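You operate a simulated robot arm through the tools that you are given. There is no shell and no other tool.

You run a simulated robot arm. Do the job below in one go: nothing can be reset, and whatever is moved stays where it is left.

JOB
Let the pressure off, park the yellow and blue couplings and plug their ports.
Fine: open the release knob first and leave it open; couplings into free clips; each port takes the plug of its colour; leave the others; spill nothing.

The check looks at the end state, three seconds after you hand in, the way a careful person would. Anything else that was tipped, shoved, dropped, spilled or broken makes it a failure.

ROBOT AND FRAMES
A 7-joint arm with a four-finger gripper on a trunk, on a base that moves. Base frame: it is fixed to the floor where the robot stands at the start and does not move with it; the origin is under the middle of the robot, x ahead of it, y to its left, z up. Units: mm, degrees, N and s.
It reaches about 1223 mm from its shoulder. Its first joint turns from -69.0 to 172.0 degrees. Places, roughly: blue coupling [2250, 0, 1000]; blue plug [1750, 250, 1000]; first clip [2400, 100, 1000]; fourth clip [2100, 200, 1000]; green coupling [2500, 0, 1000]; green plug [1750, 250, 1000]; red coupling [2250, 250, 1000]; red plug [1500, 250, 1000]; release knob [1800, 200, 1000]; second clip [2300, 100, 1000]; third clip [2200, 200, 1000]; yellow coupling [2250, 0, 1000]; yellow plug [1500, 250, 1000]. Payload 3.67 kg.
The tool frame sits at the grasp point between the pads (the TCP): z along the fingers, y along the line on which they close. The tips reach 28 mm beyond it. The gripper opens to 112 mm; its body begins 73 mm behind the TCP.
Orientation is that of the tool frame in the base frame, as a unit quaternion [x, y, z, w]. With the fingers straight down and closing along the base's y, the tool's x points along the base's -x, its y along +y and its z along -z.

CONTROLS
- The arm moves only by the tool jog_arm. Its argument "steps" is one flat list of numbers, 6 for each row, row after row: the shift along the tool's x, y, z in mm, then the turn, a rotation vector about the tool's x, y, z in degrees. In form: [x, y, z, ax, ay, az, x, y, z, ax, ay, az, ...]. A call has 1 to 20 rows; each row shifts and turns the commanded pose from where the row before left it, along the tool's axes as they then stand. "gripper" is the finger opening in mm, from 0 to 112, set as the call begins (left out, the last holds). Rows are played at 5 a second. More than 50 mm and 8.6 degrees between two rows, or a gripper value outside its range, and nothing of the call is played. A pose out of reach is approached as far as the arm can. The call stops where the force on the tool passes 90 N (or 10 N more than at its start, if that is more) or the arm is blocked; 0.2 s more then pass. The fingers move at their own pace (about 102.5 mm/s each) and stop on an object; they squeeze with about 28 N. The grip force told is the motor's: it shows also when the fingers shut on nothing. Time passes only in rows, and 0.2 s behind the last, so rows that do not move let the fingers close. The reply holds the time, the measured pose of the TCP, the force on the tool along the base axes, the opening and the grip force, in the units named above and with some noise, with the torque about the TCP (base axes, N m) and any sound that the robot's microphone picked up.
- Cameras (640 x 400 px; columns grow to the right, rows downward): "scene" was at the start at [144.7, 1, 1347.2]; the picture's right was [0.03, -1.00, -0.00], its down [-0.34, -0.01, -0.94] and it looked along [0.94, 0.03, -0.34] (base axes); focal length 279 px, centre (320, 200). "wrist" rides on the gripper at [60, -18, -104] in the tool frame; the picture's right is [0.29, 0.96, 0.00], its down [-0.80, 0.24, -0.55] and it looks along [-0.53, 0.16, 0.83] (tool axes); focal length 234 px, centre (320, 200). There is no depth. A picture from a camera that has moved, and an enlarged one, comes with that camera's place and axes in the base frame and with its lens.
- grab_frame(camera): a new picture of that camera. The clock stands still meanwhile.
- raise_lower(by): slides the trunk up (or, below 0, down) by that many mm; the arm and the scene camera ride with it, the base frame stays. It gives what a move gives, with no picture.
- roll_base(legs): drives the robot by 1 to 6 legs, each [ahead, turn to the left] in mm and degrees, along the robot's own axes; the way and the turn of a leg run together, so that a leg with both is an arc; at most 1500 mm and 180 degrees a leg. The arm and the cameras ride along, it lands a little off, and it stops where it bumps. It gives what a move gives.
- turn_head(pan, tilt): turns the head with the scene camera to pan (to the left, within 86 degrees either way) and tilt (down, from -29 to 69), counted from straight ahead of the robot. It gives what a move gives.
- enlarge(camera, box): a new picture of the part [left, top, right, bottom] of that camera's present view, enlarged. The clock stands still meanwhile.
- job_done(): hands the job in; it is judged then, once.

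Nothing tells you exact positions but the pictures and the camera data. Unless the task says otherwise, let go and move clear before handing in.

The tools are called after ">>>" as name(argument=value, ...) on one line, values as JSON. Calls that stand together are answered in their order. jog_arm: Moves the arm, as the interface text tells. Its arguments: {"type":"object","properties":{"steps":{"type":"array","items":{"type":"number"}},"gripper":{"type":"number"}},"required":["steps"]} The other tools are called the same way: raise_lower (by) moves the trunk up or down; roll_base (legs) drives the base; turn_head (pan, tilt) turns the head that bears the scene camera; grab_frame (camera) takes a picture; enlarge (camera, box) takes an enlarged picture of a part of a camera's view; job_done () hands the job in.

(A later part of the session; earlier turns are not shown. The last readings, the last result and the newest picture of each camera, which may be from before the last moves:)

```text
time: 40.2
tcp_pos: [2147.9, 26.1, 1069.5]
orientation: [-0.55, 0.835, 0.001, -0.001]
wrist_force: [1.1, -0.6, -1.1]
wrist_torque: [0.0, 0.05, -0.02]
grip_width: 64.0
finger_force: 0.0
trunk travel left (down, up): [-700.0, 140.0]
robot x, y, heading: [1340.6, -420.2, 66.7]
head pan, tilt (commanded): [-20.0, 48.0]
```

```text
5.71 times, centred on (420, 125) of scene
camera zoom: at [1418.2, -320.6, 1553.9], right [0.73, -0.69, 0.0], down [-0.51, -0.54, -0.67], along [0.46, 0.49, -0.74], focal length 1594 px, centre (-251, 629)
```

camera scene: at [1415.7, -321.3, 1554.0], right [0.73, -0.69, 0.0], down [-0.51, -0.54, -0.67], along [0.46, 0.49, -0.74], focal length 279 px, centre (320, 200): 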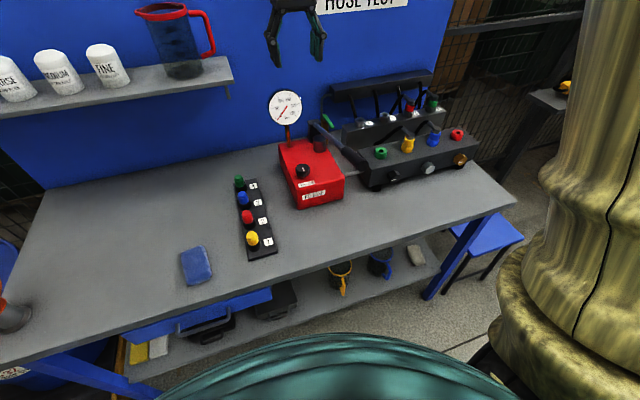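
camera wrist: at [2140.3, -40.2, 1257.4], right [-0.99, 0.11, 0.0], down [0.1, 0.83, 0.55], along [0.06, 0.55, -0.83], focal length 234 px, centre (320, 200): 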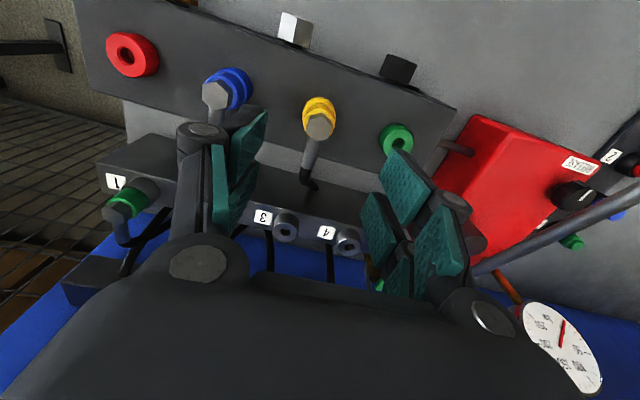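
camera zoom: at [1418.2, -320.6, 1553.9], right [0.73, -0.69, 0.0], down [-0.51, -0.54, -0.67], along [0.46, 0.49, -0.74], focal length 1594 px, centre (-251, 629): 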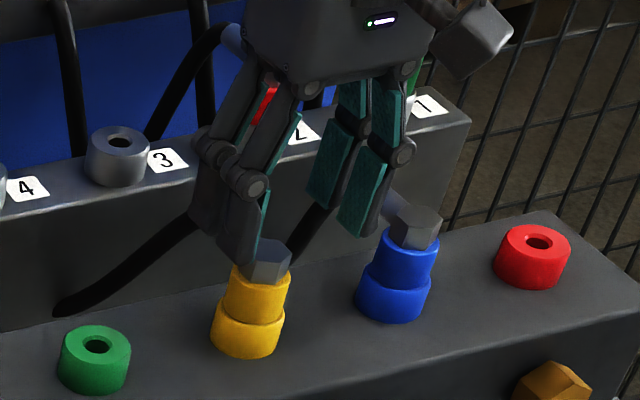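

The wrist view shows the hex centred. I will double-check from the scene camera at higher zoom before going lower.

>>> enlarge(camera="scene", box=[400, 100, 450, 150])

>>> grab_frame(camera="wrist")

```text
8.00 times, centred on (425, 125) of scene
camera zoom: at [1418.2, -320.6, 1553.9], right [0.73, -0.69, 0.0], down [-0.51, -0.54, -0.67], along [0.46, 0.49, -0.74], focal length 2232 px, centre (-520, 800)
```

zoom: 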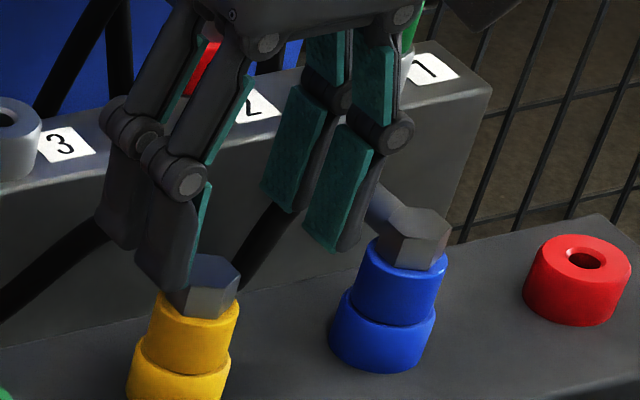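

```text
taken
camera wrist: at [2141.6, -35.6, 1171.4], right [-0.99, 0.11, 0.0], down [0.1, 0.83, 0.55], along [0.06, 0.55, -0.83], focal length 234 px, centre (320, 200)
```

wrist: 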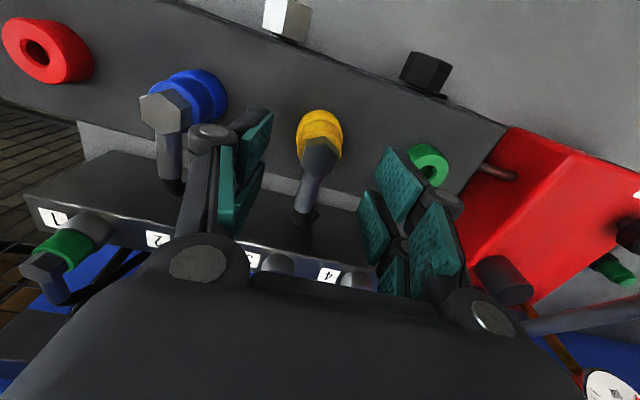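

The view agrees to within a few mm. I will lower so the fingertips sit beside the coupling ring, just above the port ring, and close partway to check centring.

>>> jog_arm(steps=[-1, 2, 25, 0, 0, 0, 0, 0, 18, 0, 0, 0], gripper=60)

>>> jog_arm(steps=[0, 0, 0, 0, 0, 0], gripper=44)

>>> enlarge(camera="wrist", box=[240, 120, 400, 270])

>>> enlarge(camera="scene", box=[390, 105, 440, 155])

```text
time: 40.8
tcp_pos: [2146.8, 27.7, 1026.6]
orientation: [-0.55, 0.835, 0.0, -0.001]
wrist_force: [0.5, -0.7, 0.5]
wrist_torque: [0.02, -0.03, 0.02]
grip_width: 60.0
finger_force: 0.0
trunk travel left (down, up): [-700.0, 140.0]
robot x, y, heading: [1342.9, -422.2, 66.5]
head pan, tilt (commanded): [-20.0, 48.0]
```

```text
time: 41.2
tcp_pos: [2147.4, 28.3, 1025.1]
orientation: [-0.55, 0.835, 0.0, -0.001]
wrist_force: [0.0, -1.2, 0.1]
wrist_torque: [0.0, -0.01, -0.01]
grip_width: 44.0
finger_force: 0.2
trunk travel left (down, up): [-700.0, 140.0]
robot x, y, heading: [1340.4, -422.6, 66.8]
head pan, tilt (commanded): [-20.0, 48.0]
```

```text
2.67 times, centred on (320, 195) of wrist
camera zoom: at [2139.6, -34.0, 1129.5], right [-0.99, 0.11, 0.0], down [0.1, 0.83, 0.55], along [0.06, 0.55, -0.83], focal length 624 px, centre (320, 213)
```

zoom: 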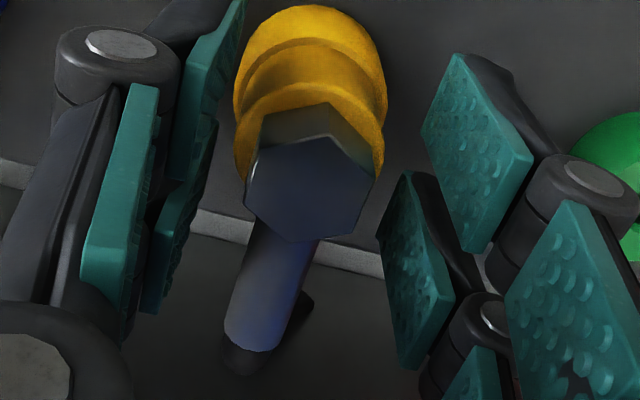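

```text
8.00 times, centred on (415, 130) of scene
camera zoom: at [1417.6, -320.8, 1553.9], right [0.73, -0.69, 0.0], down [-0.51, -0.54, -0.67], along [0.46, 0.49, -0.74], focal length 2232 px, centre (-440, 760)
```

zoom: 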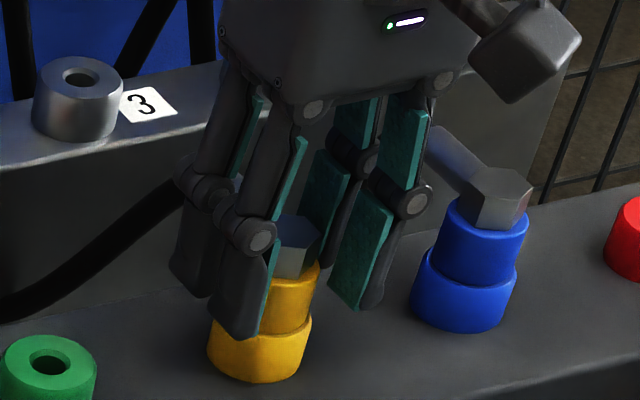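

The fingertips straddle the coupling ring. I will close on it and read the side force.

>>> jog_arm(steps=[0, 0, 0, 0, 0, 0, 0, 0, 0, 0, 0, 0, 0, 0, 0, 0, 0, 0], gripper=20)

>>> enlarge(camera="scene", box=[390, 105, 440, 155])

```text
time: 42.0
tcp_pos: [2147.1, 28.0, 1027.5]
orientation: [-0.55, 0.835, -0.001, 0.001]
wrist_force: [1.3, -1.0, 1.9]
wrist_torque: [-0.02, -0.03, -0.03]
grip_width: 31.3
finger_force: 28.4
trunk travel left (down, up): [-700.0, 140.0]
robot x, y, heading: [1339.6, -420.2, 66.7]
head pan, tilt (commanded): [-20.0, 48.0]
```

```text
8.00 times, centred on (415, 130) of scene
camera zoom: at [1417.0, -321.0, 1554.0], right [0.73, -0.69, 0.0], down [-0.51, -0.54, -0.67], along [0.46, 0.49, -0.74], focal length 2232 px, centre (-440, 760)
```

zoom: 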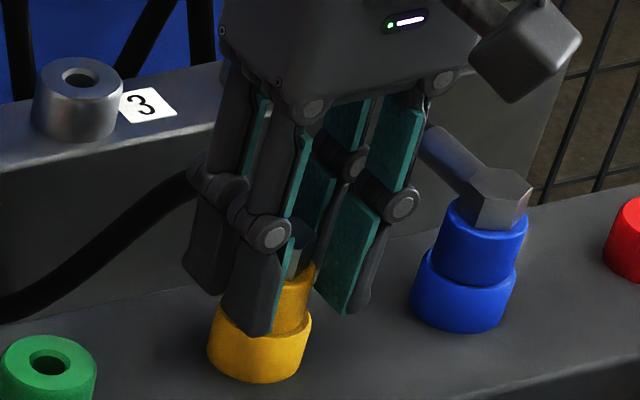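

The coupling is gripped at 31 mm with no side load, so it is well centred. I will lift slowly and watch the force.

>>> jog_arm(steps=[0, 0, -5, 0, 0, 0, 0, 0, -5, 0, 0, 0, 0, 0, -5, 0, 0, 0])

>>> enlarge(camera="scene", box=[390, 105, 440, 155])

```text
time: 42.8
tcp_pos: [2147.2, 28.6, 1043.1]
orientation: [-0.551, 0.835, 0.001, 0.0]
wrist_force: [-0.2, 0.1, -0.2]
wrist_torque: [-0.04, 0.02, -0.03]
grip_width: 31.5
finger_force: 27.9
trunk travel left (down, up): [-700.0, 140.0]
robot x, y, heading: [1340.7, -419.0, 66.7]
head pan, tilt (commanded): [-20.0, 48.0]
```

```text
8.00 times, centred on (415, 130) of scene
camera zoom: at [1417.3, -320.3, 1554.0], right [0.73, -0.69, 0.0], down [-0.51, -0.54, -0.67], along [0.46, 0.49, -0.74], focal length 2232 px, centre (-440, 760)
```

zoom: 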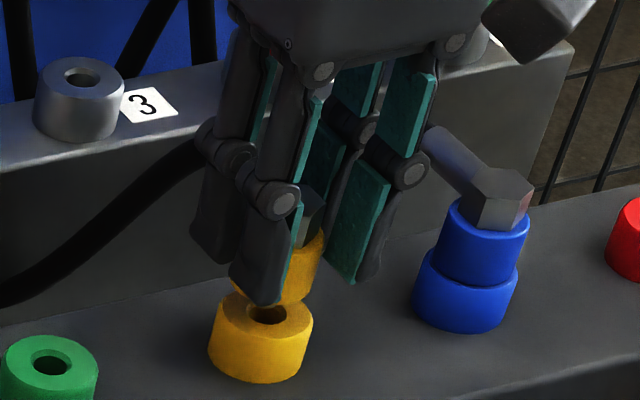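

The coupling comes out freely. I will lift higher and look at its underside stem.

>>> jog_arm(steps=[0, 0, -15, 0, 0, 0, 0, 0, -20, 0, 0, 0, 0, 0, -20, 0, 0, 0])

>>> enlarge(camera="scene", box=[380, 80, 450, 150])

>>> grab_frame(camera="wrist")

```text
time: 43.6
tcp_pos: [2145.8, 27.8, 1098.8]
orientation: [-0.55, 0.835, 0.0, 0.0]
wrist_force: [0.0, 0.3, -0.8]
wrist_torque: [0.02, -0.01, 0.0]
grip_width: 31.5
finger_force: 28.4
trunk travel left (down, up): [-700.0, 140.0]
robot x, y, heading: [1340.7, -424.5, 66.4]
head pan, tilt (commanded): [-20.0, 48.0]
```

```text
5.71 times, centred on (415, 115) of scene
camera zoom: at [1416.0, -321.3, 1554.0], right [0.73, -0.69, 0.0], down [-0.51, -0.54, -0.67], along [0.46, 0.49, -0.74], focal length 1594 px, centre (-223, 686)
```

zoom: 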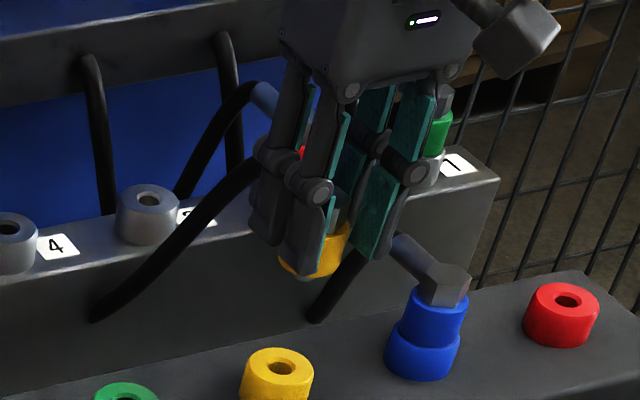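

```text
taken
camera wrist: at [2138.4, -34.5, 1201.1], right [-0.99, 0.11, 0.0], down [0.09, 0.83, 0.55], along [0.06, 0.55, -0.83], focal length 234 px, centre (320, 200)
```

wrist: 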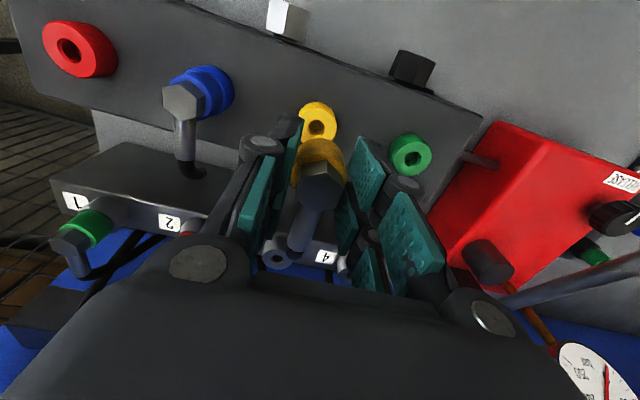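

>>> enlarge(camera="scene", box=[415, 105, 445, 135])

>>> enlarge(camera="wrist", box=[270, 80, 370, 280])

```text
13.33 times, centred on (430, 120) of scene
camera zoom: at [1416.0, -321.3, 1554.0], right [0.73, -0.69, 0.0], down [-0.51, -0.54, -0.67], along [0.46, 0.49, -0.74], focal length 3720 px, centre (-1147, 1267)
```

zoom: 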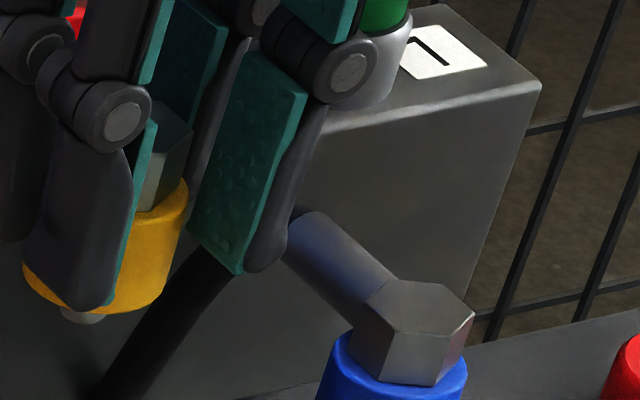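

```text
2.00 times, centred on (320, 180) of wrist
camera zoom: at [2138.4, -34.5, 1201.1], right [-0.99, 0.11, 0.0], down [0.09, 0.83, 0.55], along [0.06, 0.55, -0.83], focal length 468 px, centre (320, 240)
```

zoom: 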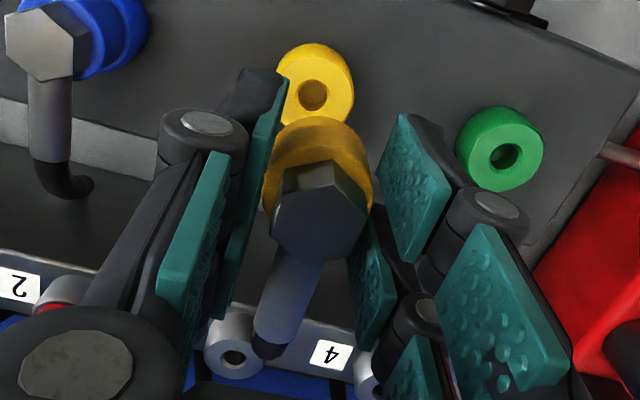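

The coupling has a short stem of about 14 mm and is free. Clip 4 should be about 163 mm back and 94 mm left of the current tool position. I will move most of the way there and measure the clip in the wrist view.

>>> jog_arm(steps=[0, 0, -16, 0, 0, 0, -24, 24, 0, 0, 0, 0, -24, 24, 0, 0, 0, 0, -24, 23, 0, 0, 0, 0, -24, 23, 0, 0, 0, 0])

>>> grab_frame(camera="wrist")

>>> enlarge(camera="scene", box=[340, 60, 440, 160])

```text
time: 44.8
tcp_pos: [2098.0, 155.2, 1112.9]
orientation: [-0.55, 0.835, -0.001, 0.0]
wrist_force: [-0.8, 0.3, -1.0]
wrist_torque: [-0.03, 0.06, 0.0]
grip_width: 31.4
finger_force: 27.8
trunk travel left (down, up): [-700.0, 140.0]
robot x, y, heading: [1341.3, -420.3, 66.3]
head pan, tilt (commanded): [-20.0, 48.0]
```

```text
taken
camera wrist: at [2090.0, 92.9, 1216.4], right [-0.99, 0.11, 0.0], down [0.1, 0.83, 0.55], along [0.06, 0.55, -0.83], focal length 234 px, centre (320, 200)
```

wrist: 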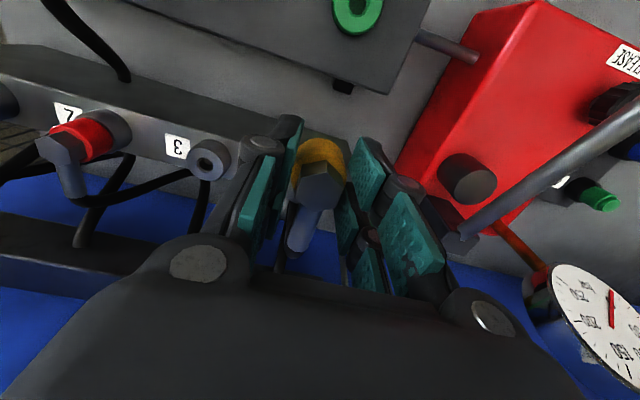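

```text
4.00 times, centred on (390, 110) of scene
camera zoom: at [1416.6, -319.3, 1553.8], right [0.73, -0.69, 0.0], down [-0.51, -0.54, -0.67], along [0.46, 0.48, -0.74], focal length 1116 px, centre (40, 560)
```

zoom: 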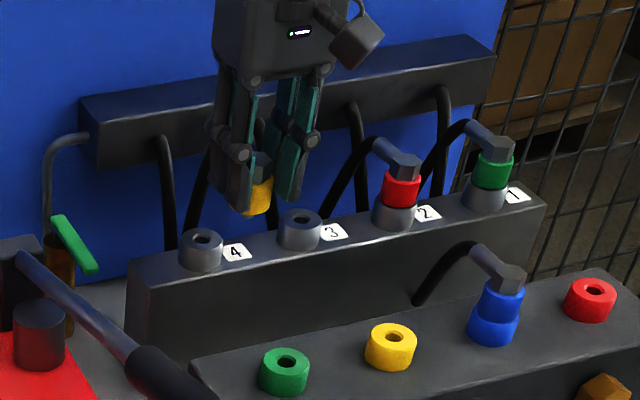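

Triangulating between two views puts the clip ring tops at z≈996, with clip 4 at about (−68, +2) from the tool. I will move there and check from the scene camera.

>>> jog_arm(steps=[-23, 1, 0, 0, 0, 0, -23, 1, 0, 0, 0, 0, -22, 0, 0, 0, 0, 0, 0, 0, 20, 0, 0, 0])

>>> enlarge(camera="scene", box=[345, 75, 405, 135])

>>> grab_frame(camera="wrist")

```text
time: 45.8
tcp_pos: [2122.4, 217.0, 1092.1]
orientation: [-0.551, 0.835, 0.001, -0.002]
wrist_force: [0.6, 0.5, -1.5]
wrist_torque: [0.01, 0.02, 0.0]
grip_width: 31.5
finger_force: 28.0
trunk travel left (down, up): [-700.0, 140.0]
robot x, y, heading: [1339.8, -420.4, 66.5]
head pan, tilt (commanded): [-20.0, 48.0]
```

```text
6.67 times, centred on (375, 105) of scene
camera zoom: at [1417.9, -320.7, 1553.9], right [0.73, -0.69, 0.0], down [-0.51, -0.54, -0.67], along [0.46, 0.49, -0.74], focal length 1860 px, centre (-47, 833)
```

zoom: 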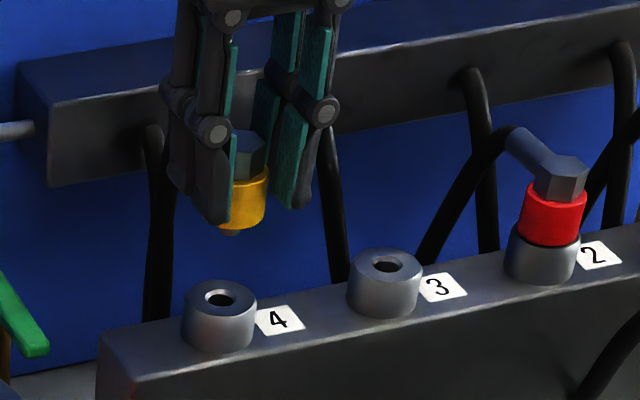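

```text
taken
camera wrist: at [2115.9, 155.0, 1195.1], right [-0.99, 0.11, 0.0], down [0.1, 0.83, 0.55], along [0.06, 0.55, -0.83], focal length 234 px, centre (320, 200)
```

wrist: 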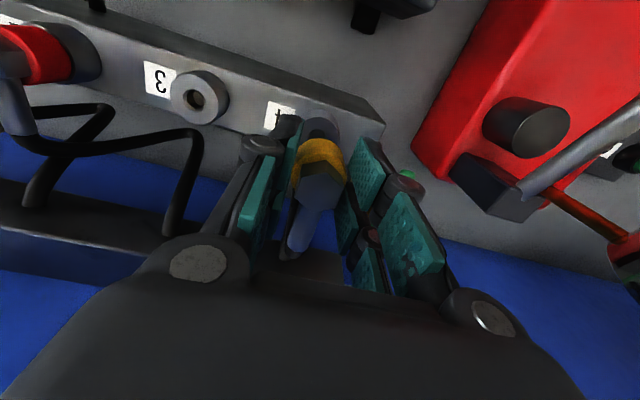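

>>> enlarge(camera="wrist", box=[270, 90, 370, 190])

```text
4.00 times, centred on (320, 140) of wrist
camera zoom: at [2115.9, 155.0, 1195.1], right [-0.99, 0.11, 0.0], down [0.1, 0.83, 0.55], along [0.06, 0.55, -0.83], focal length 937 px, centre (320, 440)
```

zoom: 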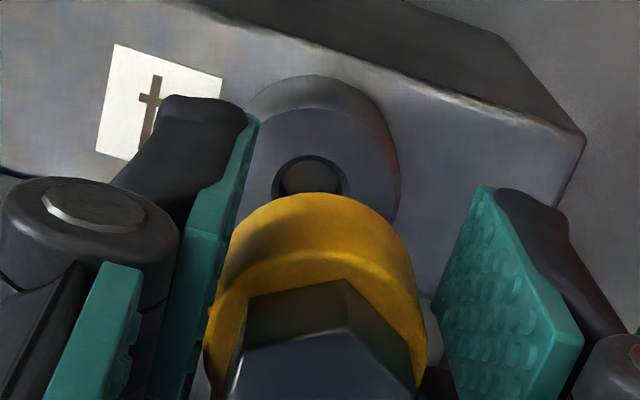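

The clip hole appears just in front of the coupling. Using the yellow port as calibration, I need about +1.5 mm in tool y. I will descend most of the way and check again.

>>> jog_arm(steps=[0, 1.5, 15, 0, 0, 0, 0, 0, 13, 0, 0, 0])

>>> enlarge(camera="wrist", box=[270, 100, 370, 200])

>>> enlarge(camera="scene", box=[355, 85, 395, 125])

```text
time: 46.4
tcp_pos: [2122.3, 217.0, 1063.1]
orientation: [-0.55, 0.835, 0.001, -0.002]
wrist_force: [-0.2, 0.0, -0.9]
wrist_torque: [-0.04, 0.02, 0.01]
grip_width: 31.6
finger_force: 27.4
trunk travel left (down, up): [-700.0, 140.0]
robot x, y, heading: [1339.3, -423.1, 66.6]
head pan, tilt (commanded): [-20.0, 48.0]
```

```text
4.00 times, centred on (320, 150) of wrist
camera zoom: at [2114.8, 155.1, 1166.9], right [-0.99, 0.11, 0.0], down [0.1, 0.83, 0.55], along [0.06, 0.55, -0.83], focal length 937 px, centre (320, 400)
```

zoom: 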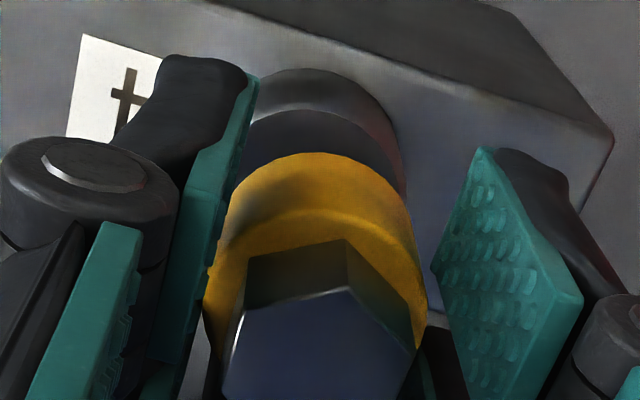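

```text
10.00 times, centred on (375, 105) of scene
camera zoom: at [1417.5, -320.6, 1553.9], right [0.73, -0.69, 0.0], down [-0.51, -0.54, -0.67], along [0.46, 0.49, -0.74], focal length 2790 px, centre (-230, 1150)
```

zoom: 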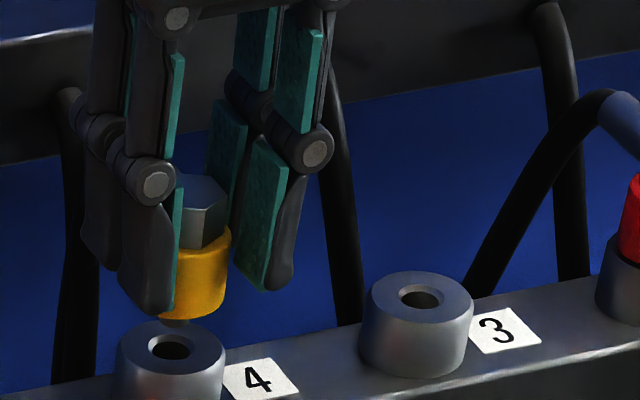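

It looks aligned within a mm or two. I will lower slowly while reading forces.

>>> jog_arm(steps=[0, 0, 4, 0, 0, 0, 0, 0, 4, 0, 0, 0])

>>> enlarge(camera="scene", box=[355, 85, 395, 125])

```text
time: 47.0
tcp_pos: [2122.3, 217.7, 1056.8]
orientation: [-0.55, 0.835, 0.0, 0.0]
wrist_force: [0.2, 0.2, -0.4]
wrist_torque: [0.03, 0.02, -0.02]
grip_width: 31.4
finger_force: 28.1
trunk travel left (down, up): [-700.0, 140.0]
robot x, y, heading: [1341.2, -421.4, 66.5]
head pan, tilt (commanded): [-20.0, 48.0]
```

```text
10.00 times, centred on (375, 105) of scene
camera zoom: at [1416.9, -320.6, 1553.9], right [0.73, -0.69, 0.0], down [-0.51, -0.54, -0.67], along [0.46, 0.49, -0.74], focal length 2790 px, centre (-230, 1150)
```

zoom: 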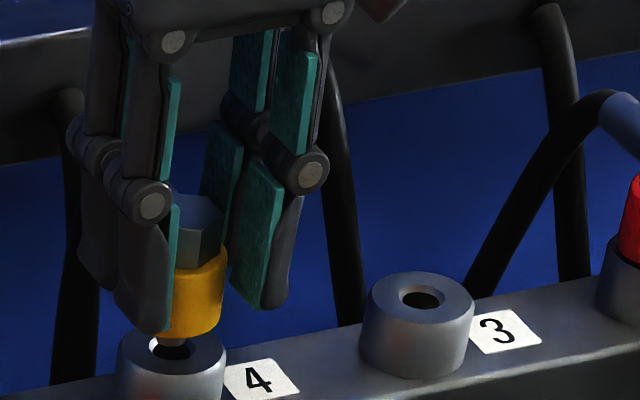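

>>> jog_arm(steps=[0, 0, 3, 0, 0, 0, 0, 0, 3, 0, 0, 0])

>>> enlarge(camera="scene", box=[355, 85, 395, 125])

```text
time: 47.6
tcp_pos: [2121.4, 218.4, 1052.4]
orientation: [-0.551, 0.835, 0.0, 0.0]
wrist_force: [-0.6, -0.6, 4.0]
wrist_torque: [-0.04, -0.03, 0.03]
grip_width: 31.7
finger_force: 28.0
trunk travel left (down, up): [-700.0, 140.0]
robot x, y, heading: [1339.6, -424.4, 66.7]
head pan, tilt (commanded): [-20.0, 48.0]
```

```text
10.00 times, centred on (375, 105) of scene
camera zoom: at [1416.3, -321.0, 1554.1], right [0.73, -0.69, 0.0], down [-0.51, -0.54, -0.67], along [0.46, 0.49, -0.74], focal length 2790 px, centre (-230, 1150)
```

zoom: 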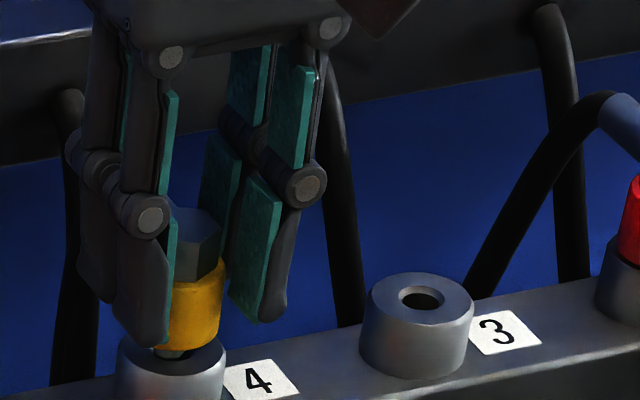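

>>> jog_arm(steps=[0, 0, 2, 0, 0, 0, 0, 0, 0, 0, 0, 0])

>>> enlarge(camera="wrist", box=[270, 100, 370, 200])

>>> enlarge(camera="scene", box=[360, 95, 390, 125])

```text
time: 48.2
tcp_pos: [2121.5, 216.9, 1052.4]
orientation: [-0.55, 0.835, 0.001, 0.001]
wrist_force: [4.0, 2.7, 16.9]
wrist_torque: [0.22, -0.19, -0.02]
grip_width: 31.5
finger_force: 28.3
trunk travel left (down, up): [-700.0, 140.0]
robot x, y, heading: [1340.7, -421.3, 66.7]
head pan, tilt (commanded): [-20.0, 48.0]
```

```text
4.00 times, centred on (320, 150) of wrist
camera zoom: at [2113.5, 155.0, 1154.8], right [-0.99, 0.11, 0.0], down [0.09, 0.83, 0.56], along [0.06, 0.55, -0.83], focal length 937 px, centre (320, 400)
```

zoom: 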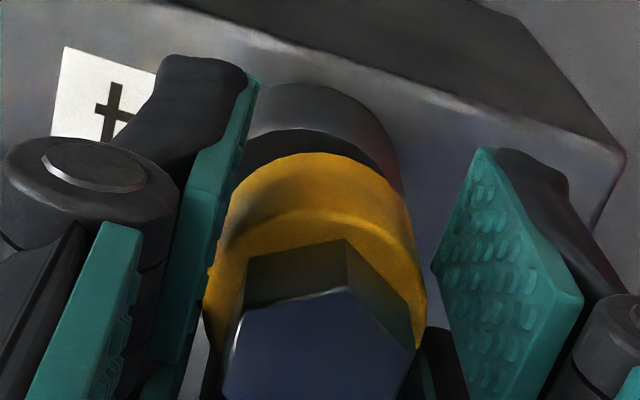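

```text
13.33 times, centred on (375, 110) of scene
camera zoom: at [1415.5, -321.8, 1554.3], right [0.73, -0.69, 0.0], down [-0.51, -0.54, -0.67], along [0.46, 0.49, -0.74], focal length 3720 px, centre (-413, 1400)
```

zoom: 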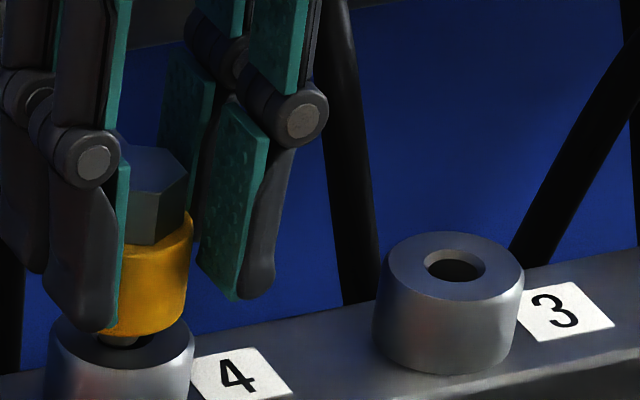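

The stem touches the back of the rim: 17 N upward, and the torque shows contact toward the back. I will back off, shift about 3.5 mm to the front, and try again.

>>> jog_arm(steps=[0, 0, -5, 0, 0, 0, 3.5, 0, 0, 0, 0, 0, 0, 0, 3, 0, 0, 0])

>>> enlarge(camera="scene", box=[360, 95, 390, 125])

```text
time: 49.0
tcp_pos: [2121.2, 213.6, 1051.7]
orientation: [-0.549, 0.836, 0.0, 0.0]
wrist_force: [-0.5, -2.9, 5.0]
wrist_torque: [-0.09, 0.05, 0.0]
grip_width: 31.9
finger_force: 28.4
trunk travel left (down, up): [-700.0, 140.0]
robot x, y, heading: [1340.6, -420.3, 66.6]
head pan, tilt (commanded): [-20.0, 48.0]
```

```text
13.33 times, centred on (375, 110) of scene
camera zoom: at [1416.0, -321.4, 1554.1], right [0.73, -0.69, 0.0], down [-0.51, -0.54, -0.67], along [0.46, 0.49, -0.74], focal length 3720 px, centre (-413, 1400)
```

zoom: 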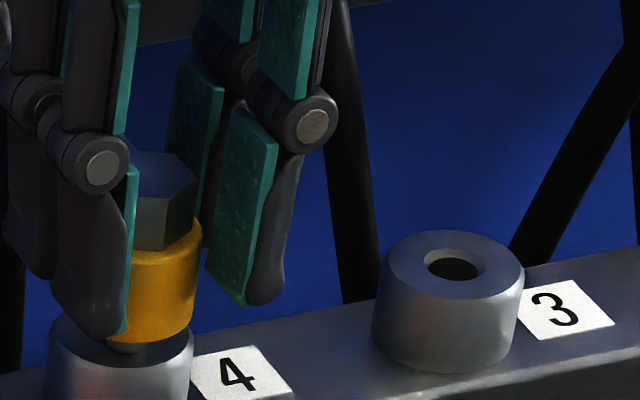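

There is light contact with a side force pushing the stem forward, so it is on the chamfer. I will nudge about 1.8 mm further forward and press gently.

>>> jog_arm(steps=[1.8, -0.4, 0, 0, 0, 0, 0, 0, 2, 0, 0, 0])

```text
time: 49.6
tcp_pos: [2120.1, 211.9, 1050.7]
orientation: [-0.55, 0.835, 0.001, 0.002]
wrist_force: [3.9, 4.0, 17.4]
wrist_torque: [0.25, -0.15, -0.02]
grip_width: 31.7
finger_force: 27.8
trunk travel left (down, up): [-700.0, 140.0]
robot x, y, heading: [1338.3, -417.1, 66.2]
head pan, tilt (commanded): [-20.0, 48.0]
```

The torque now says the contact is on the left side of the stem only, so front/back is about right. I will lift, shift 2.5 mm to the right, and press gently again.

>>> jog_arm(steps=[0, 0, -4, 0, 0, 0, 0.3, -2.5, 0, 0, 0, 0, 0, 0, 4, 0, 0, 0])

>>> enlarge(camera="scene", box=[360, 95, 390, 125])

```text
time: 50.4
tcp_pos: [2119.4, 210.3, 1051.6]
orientation: [-0.55, 0.835, 0.0, 0.001]
wrist_force: [-1.6, -1.2, 16.7]
wrist_torque: [-0.02, 0.12, -0.01]
grip_width: 31.7
finger_force: 27.9
trunk travel left (down, up): [-700.0, 140.0]
robot x, y, heading: [1340.1, -421.5, 66.6]
head pan, tilt (commanded): [-20.0, 48.0]
```

```text
13.33 times, centred on (375, 110) of scene
camera zoom: at [1414.6, -322.0, 1554.4], right [0.73, -0.69, 0.0], down [-0.51, -0.54, -0.67], along [0.46, 0.49, -0.74], focal length 3720 px, centre (-413, 1400)
```

zoom: 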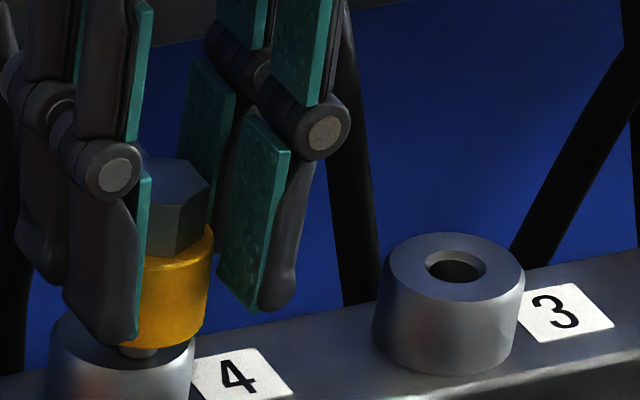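

>>> jog_arm(steps=[0, 0, -6, 0, 0, 0])

>>> enlarge(camera="scene", box=[362, 114, 378, 126])

>>> enlarge(camera="wrist", box=[290, 110, 350, 160])

```text
time: 50.8
tcp_pos: [2121.8, 211.4, 1053.5]
orientation: [-0.55, 0.835, 0.0, -0.001]
wrist_force: [0.4, -0.3, -1.3]
wrist_torque: [0.01, 0.01, 0.0]
grip_width: 31.3
finger_force: 27.9
trunk travel left (down, up): [-700.0, 140.0]
robot x, y, heading: [1338.7, -420.0, 66.5]
head pan, tilt (commanded): [-20.0, 48.0]
```

```text
16.00 times, centred on (370, 120) of scene
camera zoom: at [1417.7, -320.5, 1553.5], right [0.73, -0.69, 0.0], down [-0.51, -0.54, -0.67], along [0.46, 0.49, -0.74], focal length 4464 px, centre (-480, 1480)
```

zoom: 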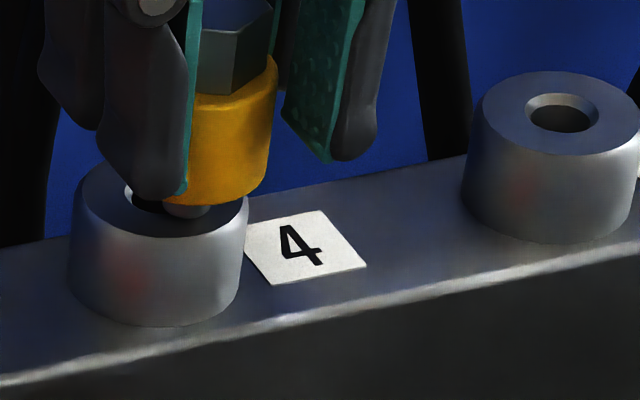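

```text
8.00 times, centred on (320, 135) of wrist
camera zoom: at [2115.5, 148.4, 1155.8], right [-0.99, 0.11, 0.0], down [0.1, 0.83, 0.55], along [0.06, 0.55, -0.83], focal length 1873 px, centre (320, 720)
```

zoom: 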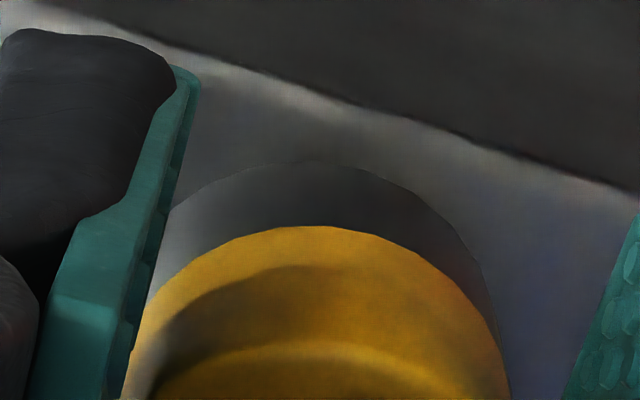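

The zoomed view shows the hole centre at about (166, 198) with the stem now too far forward and right, so my first position was nearly right. I will shift back 5 mm and left 1.9 mm, and check at high zoom.

>>> jog_arm(steps=[0, 0, -1, 0, 0, 0, -5, 1.9, 0, 0, 0, 0, 0, 0, 0, 0, 0, 0])

>>> enlarge(camera="scene", box=[354, 113, 370, 125])

>>> enlarge(camera="wrist", box=[290, 110, 350, 160])

```text
time: 51.6
tcp_pos: [2121.7, 216.0, 1057.0]
orientation: [-0.55, 0.835, -0.001, 0.001]
wrist_force: [0.8, -0.1, -1.5]
wrist_torque: [0.01, 0.0, 0.01]
grip_width: 31.3
finger_force: 28.0
trunk travel left (down, up): [-700.0, 140.0]
robot x, y, heading: [1342.0, -423.0, 66.4]
head pan, tilt (commanded): [-20.0, 48.0]
```

```text
16.00 times, centred on (362, 119) of scene
camera zoom: at [1416.7, -320.9, 1553.9], right [0.73, -0.69, 0.0], down [-0.51, -0.54, -0.67], along [0.46, 0.49, -0.74], focal length 4464 px, centre (-352, 1496)
```

zoom: 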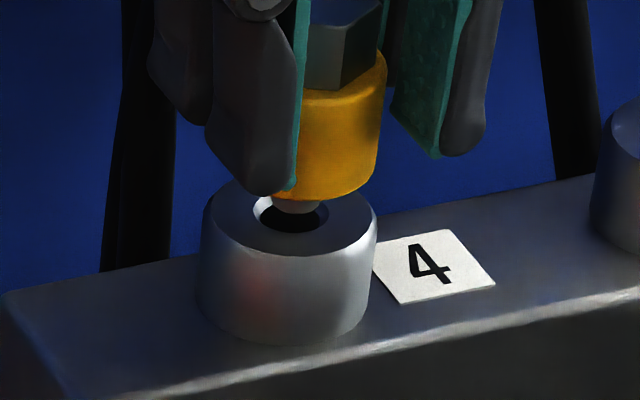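

```text
8.00 times, centred on (320, 135) of wrist
camera zoom: at [2115.0, 154.0, 1159.0], right [-0.99, 0.11, 0.0], down [0.1, 0.83, 0.55], along [0.06, 0.55, -0.83], focal length 1873 px, centre (320, 720)
```

zoom: 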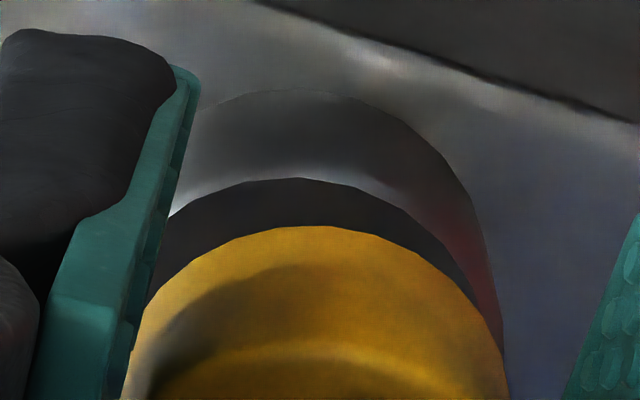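

Very close now: the hole is about 0.7 mm to the left of the stem. I will correct and lower.

>>> jog_arm(steps=[0, 0.7, 0, 0, 0, 0, 0, 0, 3, 0, 0, 0, 0, 0, 3, 0, 0, 0])

>>> enlarge(camera="scene", box=[354, 113, 370, 125])

```text
time: 52.4
tcp_pos: [2121.9, 215.9, 1052.4]
orientation: [-0.55, 0.835, 0.001, 0.0]
wrist_force: [1.6, 0.6, 8.1]
wrist_torque: [0.0, -0.06, 0.0]
grip_width: 31.3
finger_force: 27.9
trunk travel left (down, up): [-700.0, 140.0]
robot x, y, heading: [1340.6, -421.3, 66.8]
head pan, tilt (commanded): [-20.0, 48.0]
```

```text
16.00 times, centred on (362, 119) of scene
camera zoom: at [1416.1, -321.2, 1554.2], right [0.73, -0.69, 0.0], down [-0.51, -0.54, -0.67], along [0.46, 0.49, -0.74], focal length 4464 px, centre (-352, 1496)
```

zoom: 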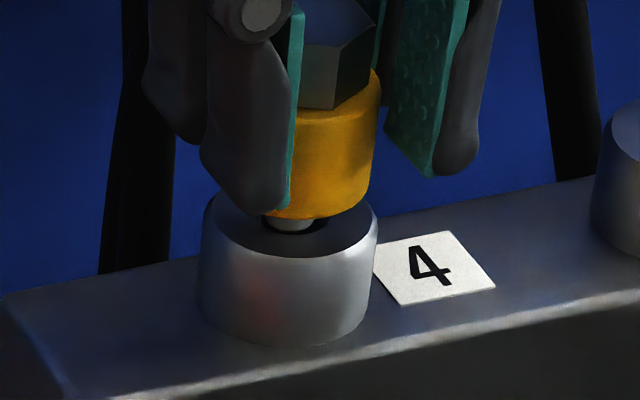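

Both the torque and the picture say the stem is now about 0.8 mm too far forward and 0.7 mm left. Fine correction next.

>>> jog_arm(steps=[0, 0, -2, 0, 0, 0, -0.9, -0.6, 0, 0, 0, 0, 0, 0, 2, 0, 0, 0, 0, 0, 1, 0, 0, 0])

>>> enlarge(camera="scene", box=[354, 113, 370, 125])

```text
time: 53.4
tcp_pos: [2122.0, 217.3, 1051.5]
orientation: [-0.549, 0.836, 0.0, 0.001]
wrist_force: [-0.6, -2.6, 16.5]
wrist_torque: [-0.17, 0.02, -0.01]
grip_width: 31.7
finger_force: 28.0
trunk travel left (down, up): [-700.0, 140.0]
robot x, y, heading: [1345.0, -423.7, 66.3]
head pan, tilt (commanded): [-20.0, 48.0]
```

```text
16.00 times, centred on (362, 119) of scene
camera zoom: at [1415.0, -322.2, 1554.3], right [0.73, -0.69, 0.0], down [-0.51, -0.54, -0.67], along [0.46, 0.49, -0.74], focal length 4464 px, centre (-352, 1496)
```

zoom: 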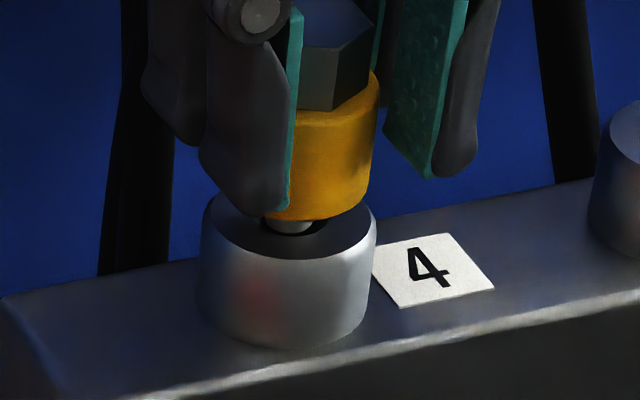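

The contact is now nearly central. I will fine-tune 0.3 mm and press a little harder.

>>> jog_arm(steps=[0.4, 0, 0, 0, 0, 0, 0, 0, 1.5, 0, 0, 0, 0, 0, 1.5, 0, 0, 0])

```text
time: 54.2
tcp_pos: [2121.8, 217.0, 1048.2]
orientation: [-0.55, 0.835, 0.0, 0.001]
wrist_force: [3.3, 3.0, 19.7]
wrist_torque: [0.06, -0.16, 0.08]
grip_width: 31.8
finger_force: 28.0
trunk travel left (down, up): [-700.0, 140.0]
robot x, y, heading: [1343.0, -423.3, 66.4]
head pan, tilt (commanded): [-20.0, 48.0]
```

>>> enlarge(camera="scene", box=[354, 113, 370, 125])

>>> enlarge(camera="wrist", box=[290, 110, 350, 160])

```text
16.00 times, centred on (362, 119) of scene
camera zoom: at [1415.1, -322.0, 1554.1], right [0.73, -0.69, 0.0], down [-0.51, -0.54, -0.67], along [0.46, 0.49, -0.74], focal length 4464 px, centre (-352, 1496)
```

zoom: 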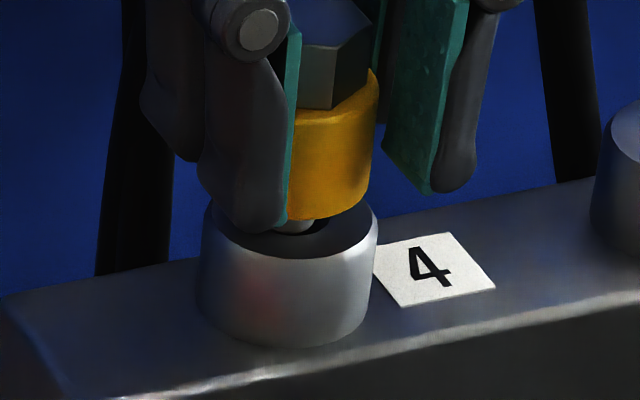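

```text
8.00 times, centred on (320, 135) of wrist
camera zoom: at [2113.8, 154.3, 1150.8], right [-0.99, 0.11, 0.0], down [0.09, 0.83, 0.56], along [0.06, 0.55, -0.83], focal length 1873 px, centre (320, 720)
```

zoom: 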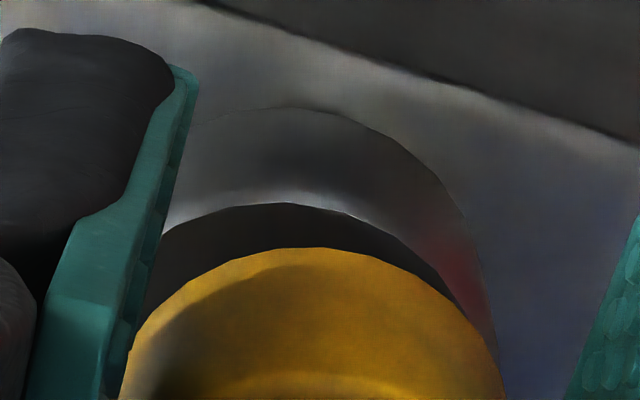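

The coupling slid about 3 mm up in the fingers and did not enter, so it is still slightly off. I will lift to where I can see the hole and measure carefully again.

>>> jog_arm(steps=[0, 0, -10, 0, 0, 0, 0, 0, -10, 0, 0, 0, 0, 0, 0, 0, 0, 0])

>>> enlarge(camera="wrist", box=[280, 100, 360, 160])

>>> enlarge(camera="scene", box=[354, 107, 370, 125])

>>> enlarge(camera="scene", box=[350, 90, 420, 130])

```text
time: 55.0
tcp_pos: [2123.1, 216.6, 1064.5]
orientation: [-0.55, 0.835, 0.0, -0.001]
wrist_force: [-0.1, 0.9, -0.6]
wrist_torque: [-0.01, 0.01, -0.01]
grip_width: 31.5
finger_force: 27.9
trunk travel left (down, up): [-700.0, 140.0]
robot x, y, heading: [1338.3, -421.0, 66.7]
head pan, tilt (commanded): [-20.0, 48.0]
```

```text
6.67 times, centred on (320, 130) of wrist
camera zoom: at [2115.9, 155.1, 1167.7], right [-0.99, 0.11, 0.0], down [0.1, 0.83, 0.55], along [0.06, 0.55, -0.83], focal length 1561 px, centre (320, 667)
```

zoom: 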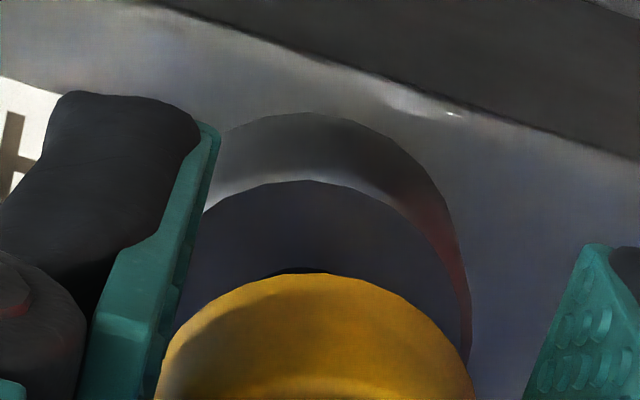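

```text
16.00 times, centred on (362, 116) of scene
camera zoom: at [1417.8, -320.2, 1553.8], right [0.73, -0.69, 0.0], down [-0.51, -0.54, -0.67], along [0.46, 0.49, -0.74], focal length 4464 px, centre (-352, 1544)
```

zoom: 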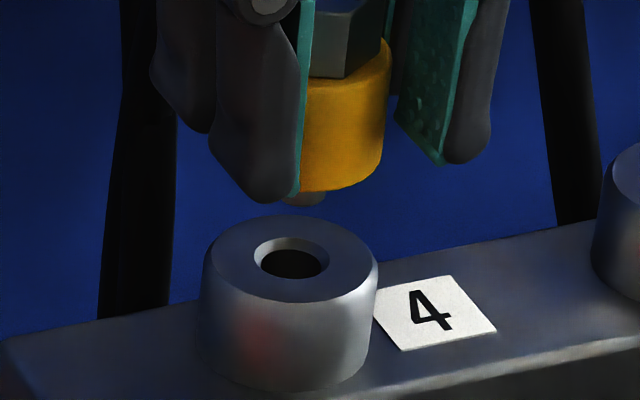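

```text
9.14 times, centred on (385, 110) of scene
camera zoom: at [1417.8, -320.2, 1553.8], right [0.73, -0.69, 0.0], down [-0.51, -0.54, -0.67], along [0.46, 0.49, -0.74], focal length 2551 px, centre (-274, 1023)
```

zoom: 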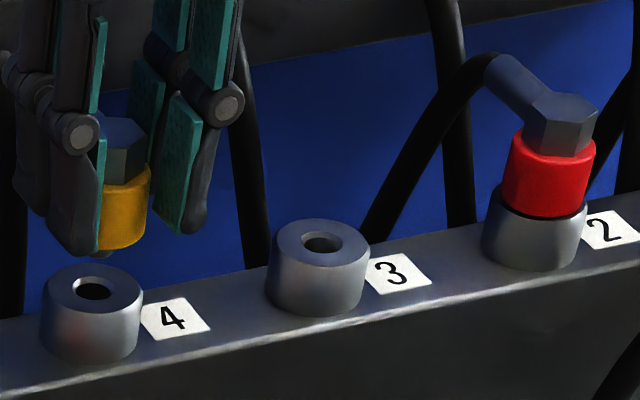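

The coupling is about 0.9 mm too far right according to both views. I will shift left and come down again with a light touch.

>>> jog_arm(steps=[0, 0.9, 0, 0, 0, 0, 0, 0, 8, 0, 0, 0, 0, 0, 6, 0, 0, 0, 0, 0, 2.5, 0, 0, 0])

>>> enlarge(camera="scene", box=[354, 107, 370, 125])

```text
time: 56.0
tcp_pos: [2121.6, 218.2, 1048.9]
orientation: [-0.55, 0.835, -0.001, 0.0]
wrist_force: [0.0, -0.4, -0.8]
wrist_torque: [0.04, 0.07, 0.0]
grip_width: 31.6
finger_force: 28.1
trunk travel left (down, up): [-700.0, 140.0]
robot x, y, heading: [1339.8, -421.3, 66.5]
head pan, tilt (commanded): [-20.0, 48.0]
```

```text
16.00 times, centred on (362, 116) of scene
camera zoom: at [1417.1, -320.5, 1553.9], right [0.73, -0.69, 0.0], down [-0.51, -0.54, -0.67], along [0.46, 0.49, -0.74], focal length 4464 px, centre (-352, 1544)
```

zoom: 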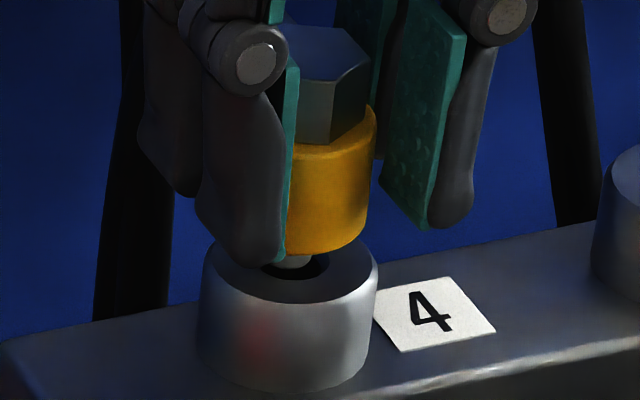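

>>> jog_arm(steps=[0, 0, 2, 0, 0, 0, 0, 0, 0, 0, 0, 0])

>>> enlarge(camera="scene", box=[356, 113, 368, 121])

```text
time: 56.6
tcp_pos: [2121.0, 216.3, 1048.6]
orientation: [-0.549, 0.836, 0.0, -0.001]
wrist_force: [0.9, 0.5, 1.0]
wrist_torque: [0.0, -0.06, -0.01]
grip_width: 31.6
finger_force: 27.6
trunk travel left (down, up): [-700.0, 140.0]
robot x, y, heading: [1340.9, -421.3, 66.6]
head pan, tilt (commanded): [-20.0, 48.0]
```

```text
16.00 times, centred on (362, 117) of scene
camera zoom: at [1416.8, -320.8, 1554.0], right [0.73, -0.69, 0.0], down [-0.51, -0.54, -0.67], along [0.46, 0.49, -0.74], focal length 4464 px, centre (-352, 1528)
```

zoom: 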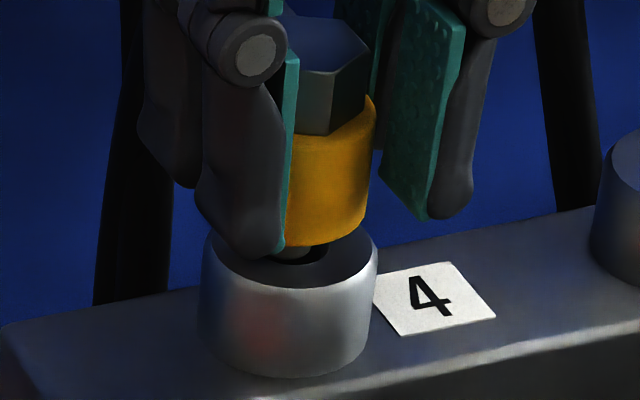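

>>> jog_arm(steps=[0, 0, 1.5, 0, 0, 0, 0, 0, 0, 0, 0, 0])

>>> jog_arm(steps=[0, 0, 1, 0, 0, 0, 0, 0, 0, 0, 0, 0])

>>> enlarge(camera="scene", box=[356, 113, 368, 121])

```text
time: 57.2
tcp_pos: [2121.1, 218.4, 1048.3]
orientation: [-0.55, 0.835, 0.001, 0.0]
wrist_force: [3.2, 1.7, 10.5]
wrist_torque: [0.14, -0.08, -0.03]
grip_width: 31.5
finger_force: 28.5
trunk travel left (down, up): [-700.0, 140.0]
robot x, y, heading: [1339.4, -421.6, 66.5]
head pan, tilt (commanded): [-20.0, 48.0]
```

```text
time: 57.8
tcp_pos: [2120.7, 216.1, 1047.9]
orientation: [-0.55, 0.835, 0.0, 0.001]
wrist_force: [6.0, 4.7, 20.3]
wrist_torque: [0.28, -0.22, -0.03]
grip_width: 31.8
finger_force: 28.1
trunk travel left (down, up): [-700.0, 140.0]
robot x, y, heading: [1341.3, -418.7, 66.3]
head pan, tilt (commanded): [-20.0, 48.0]
```

```text
16.00 times, centred on (362, 117) of scene
camera zoom: at [1415.5, -321.8, 1554.2], right [0.73, -0.69, 0.0], down [-0.51, -0.54, -0.67], along [0.46, 0.49, -0.74], focal length 4464 px, centre (-352, 1528)
```

zoom: 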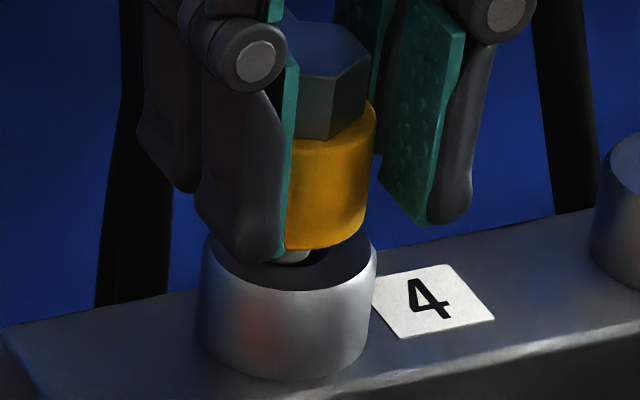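

The contact is now on the left, while before it was slightly right, so the centre is about 0.6 mm to the right. I will lift a hair, shift and press.

>>> jog_arm(steps=[0, 0, -3, 0, 0, 0, -0.2, -0.6, 0, 0, 0, 0, 0, 0, 1.5, 0, 0, 0, 0, 0, 1, 0, 0, 0, 0, 0, 0.5, 0, 0, 0])

>>> enlarge(camera="scene", box=[356, 113, 368, 121])

```text
time: 59.0
tcp_pos: [2120.7, 216.5, 1047.4]
orientation: [-0.55, 0.835, 0.002, 0.002]
wrist_force: [-2.1, -0.7, 18.5]
wrist_torque: [0.06, 0.13, 0.02]
grip_width: 31.5
finger_force: 27.9
trunk travel left (down, up): [-700.0, 140.0]
robot x, y, heading: [1340.5, -421.8, 66.5]
head pan, tilt (commanded): [-20.0, 48.0]
```

```text
16.00 times, centred on (362, 117) of scene
camera zoom: at [1414.6, -322.2, 1554.3], right [0.73, -0.69, 0.0], down [-0.51, -0.54, -0.67], along [0.46, 0.49, -0.74], focal length 4464 px, centre (-352, 1528)
```

zoom: 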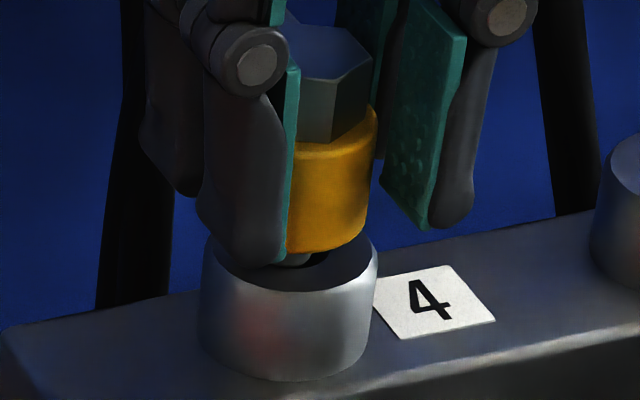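

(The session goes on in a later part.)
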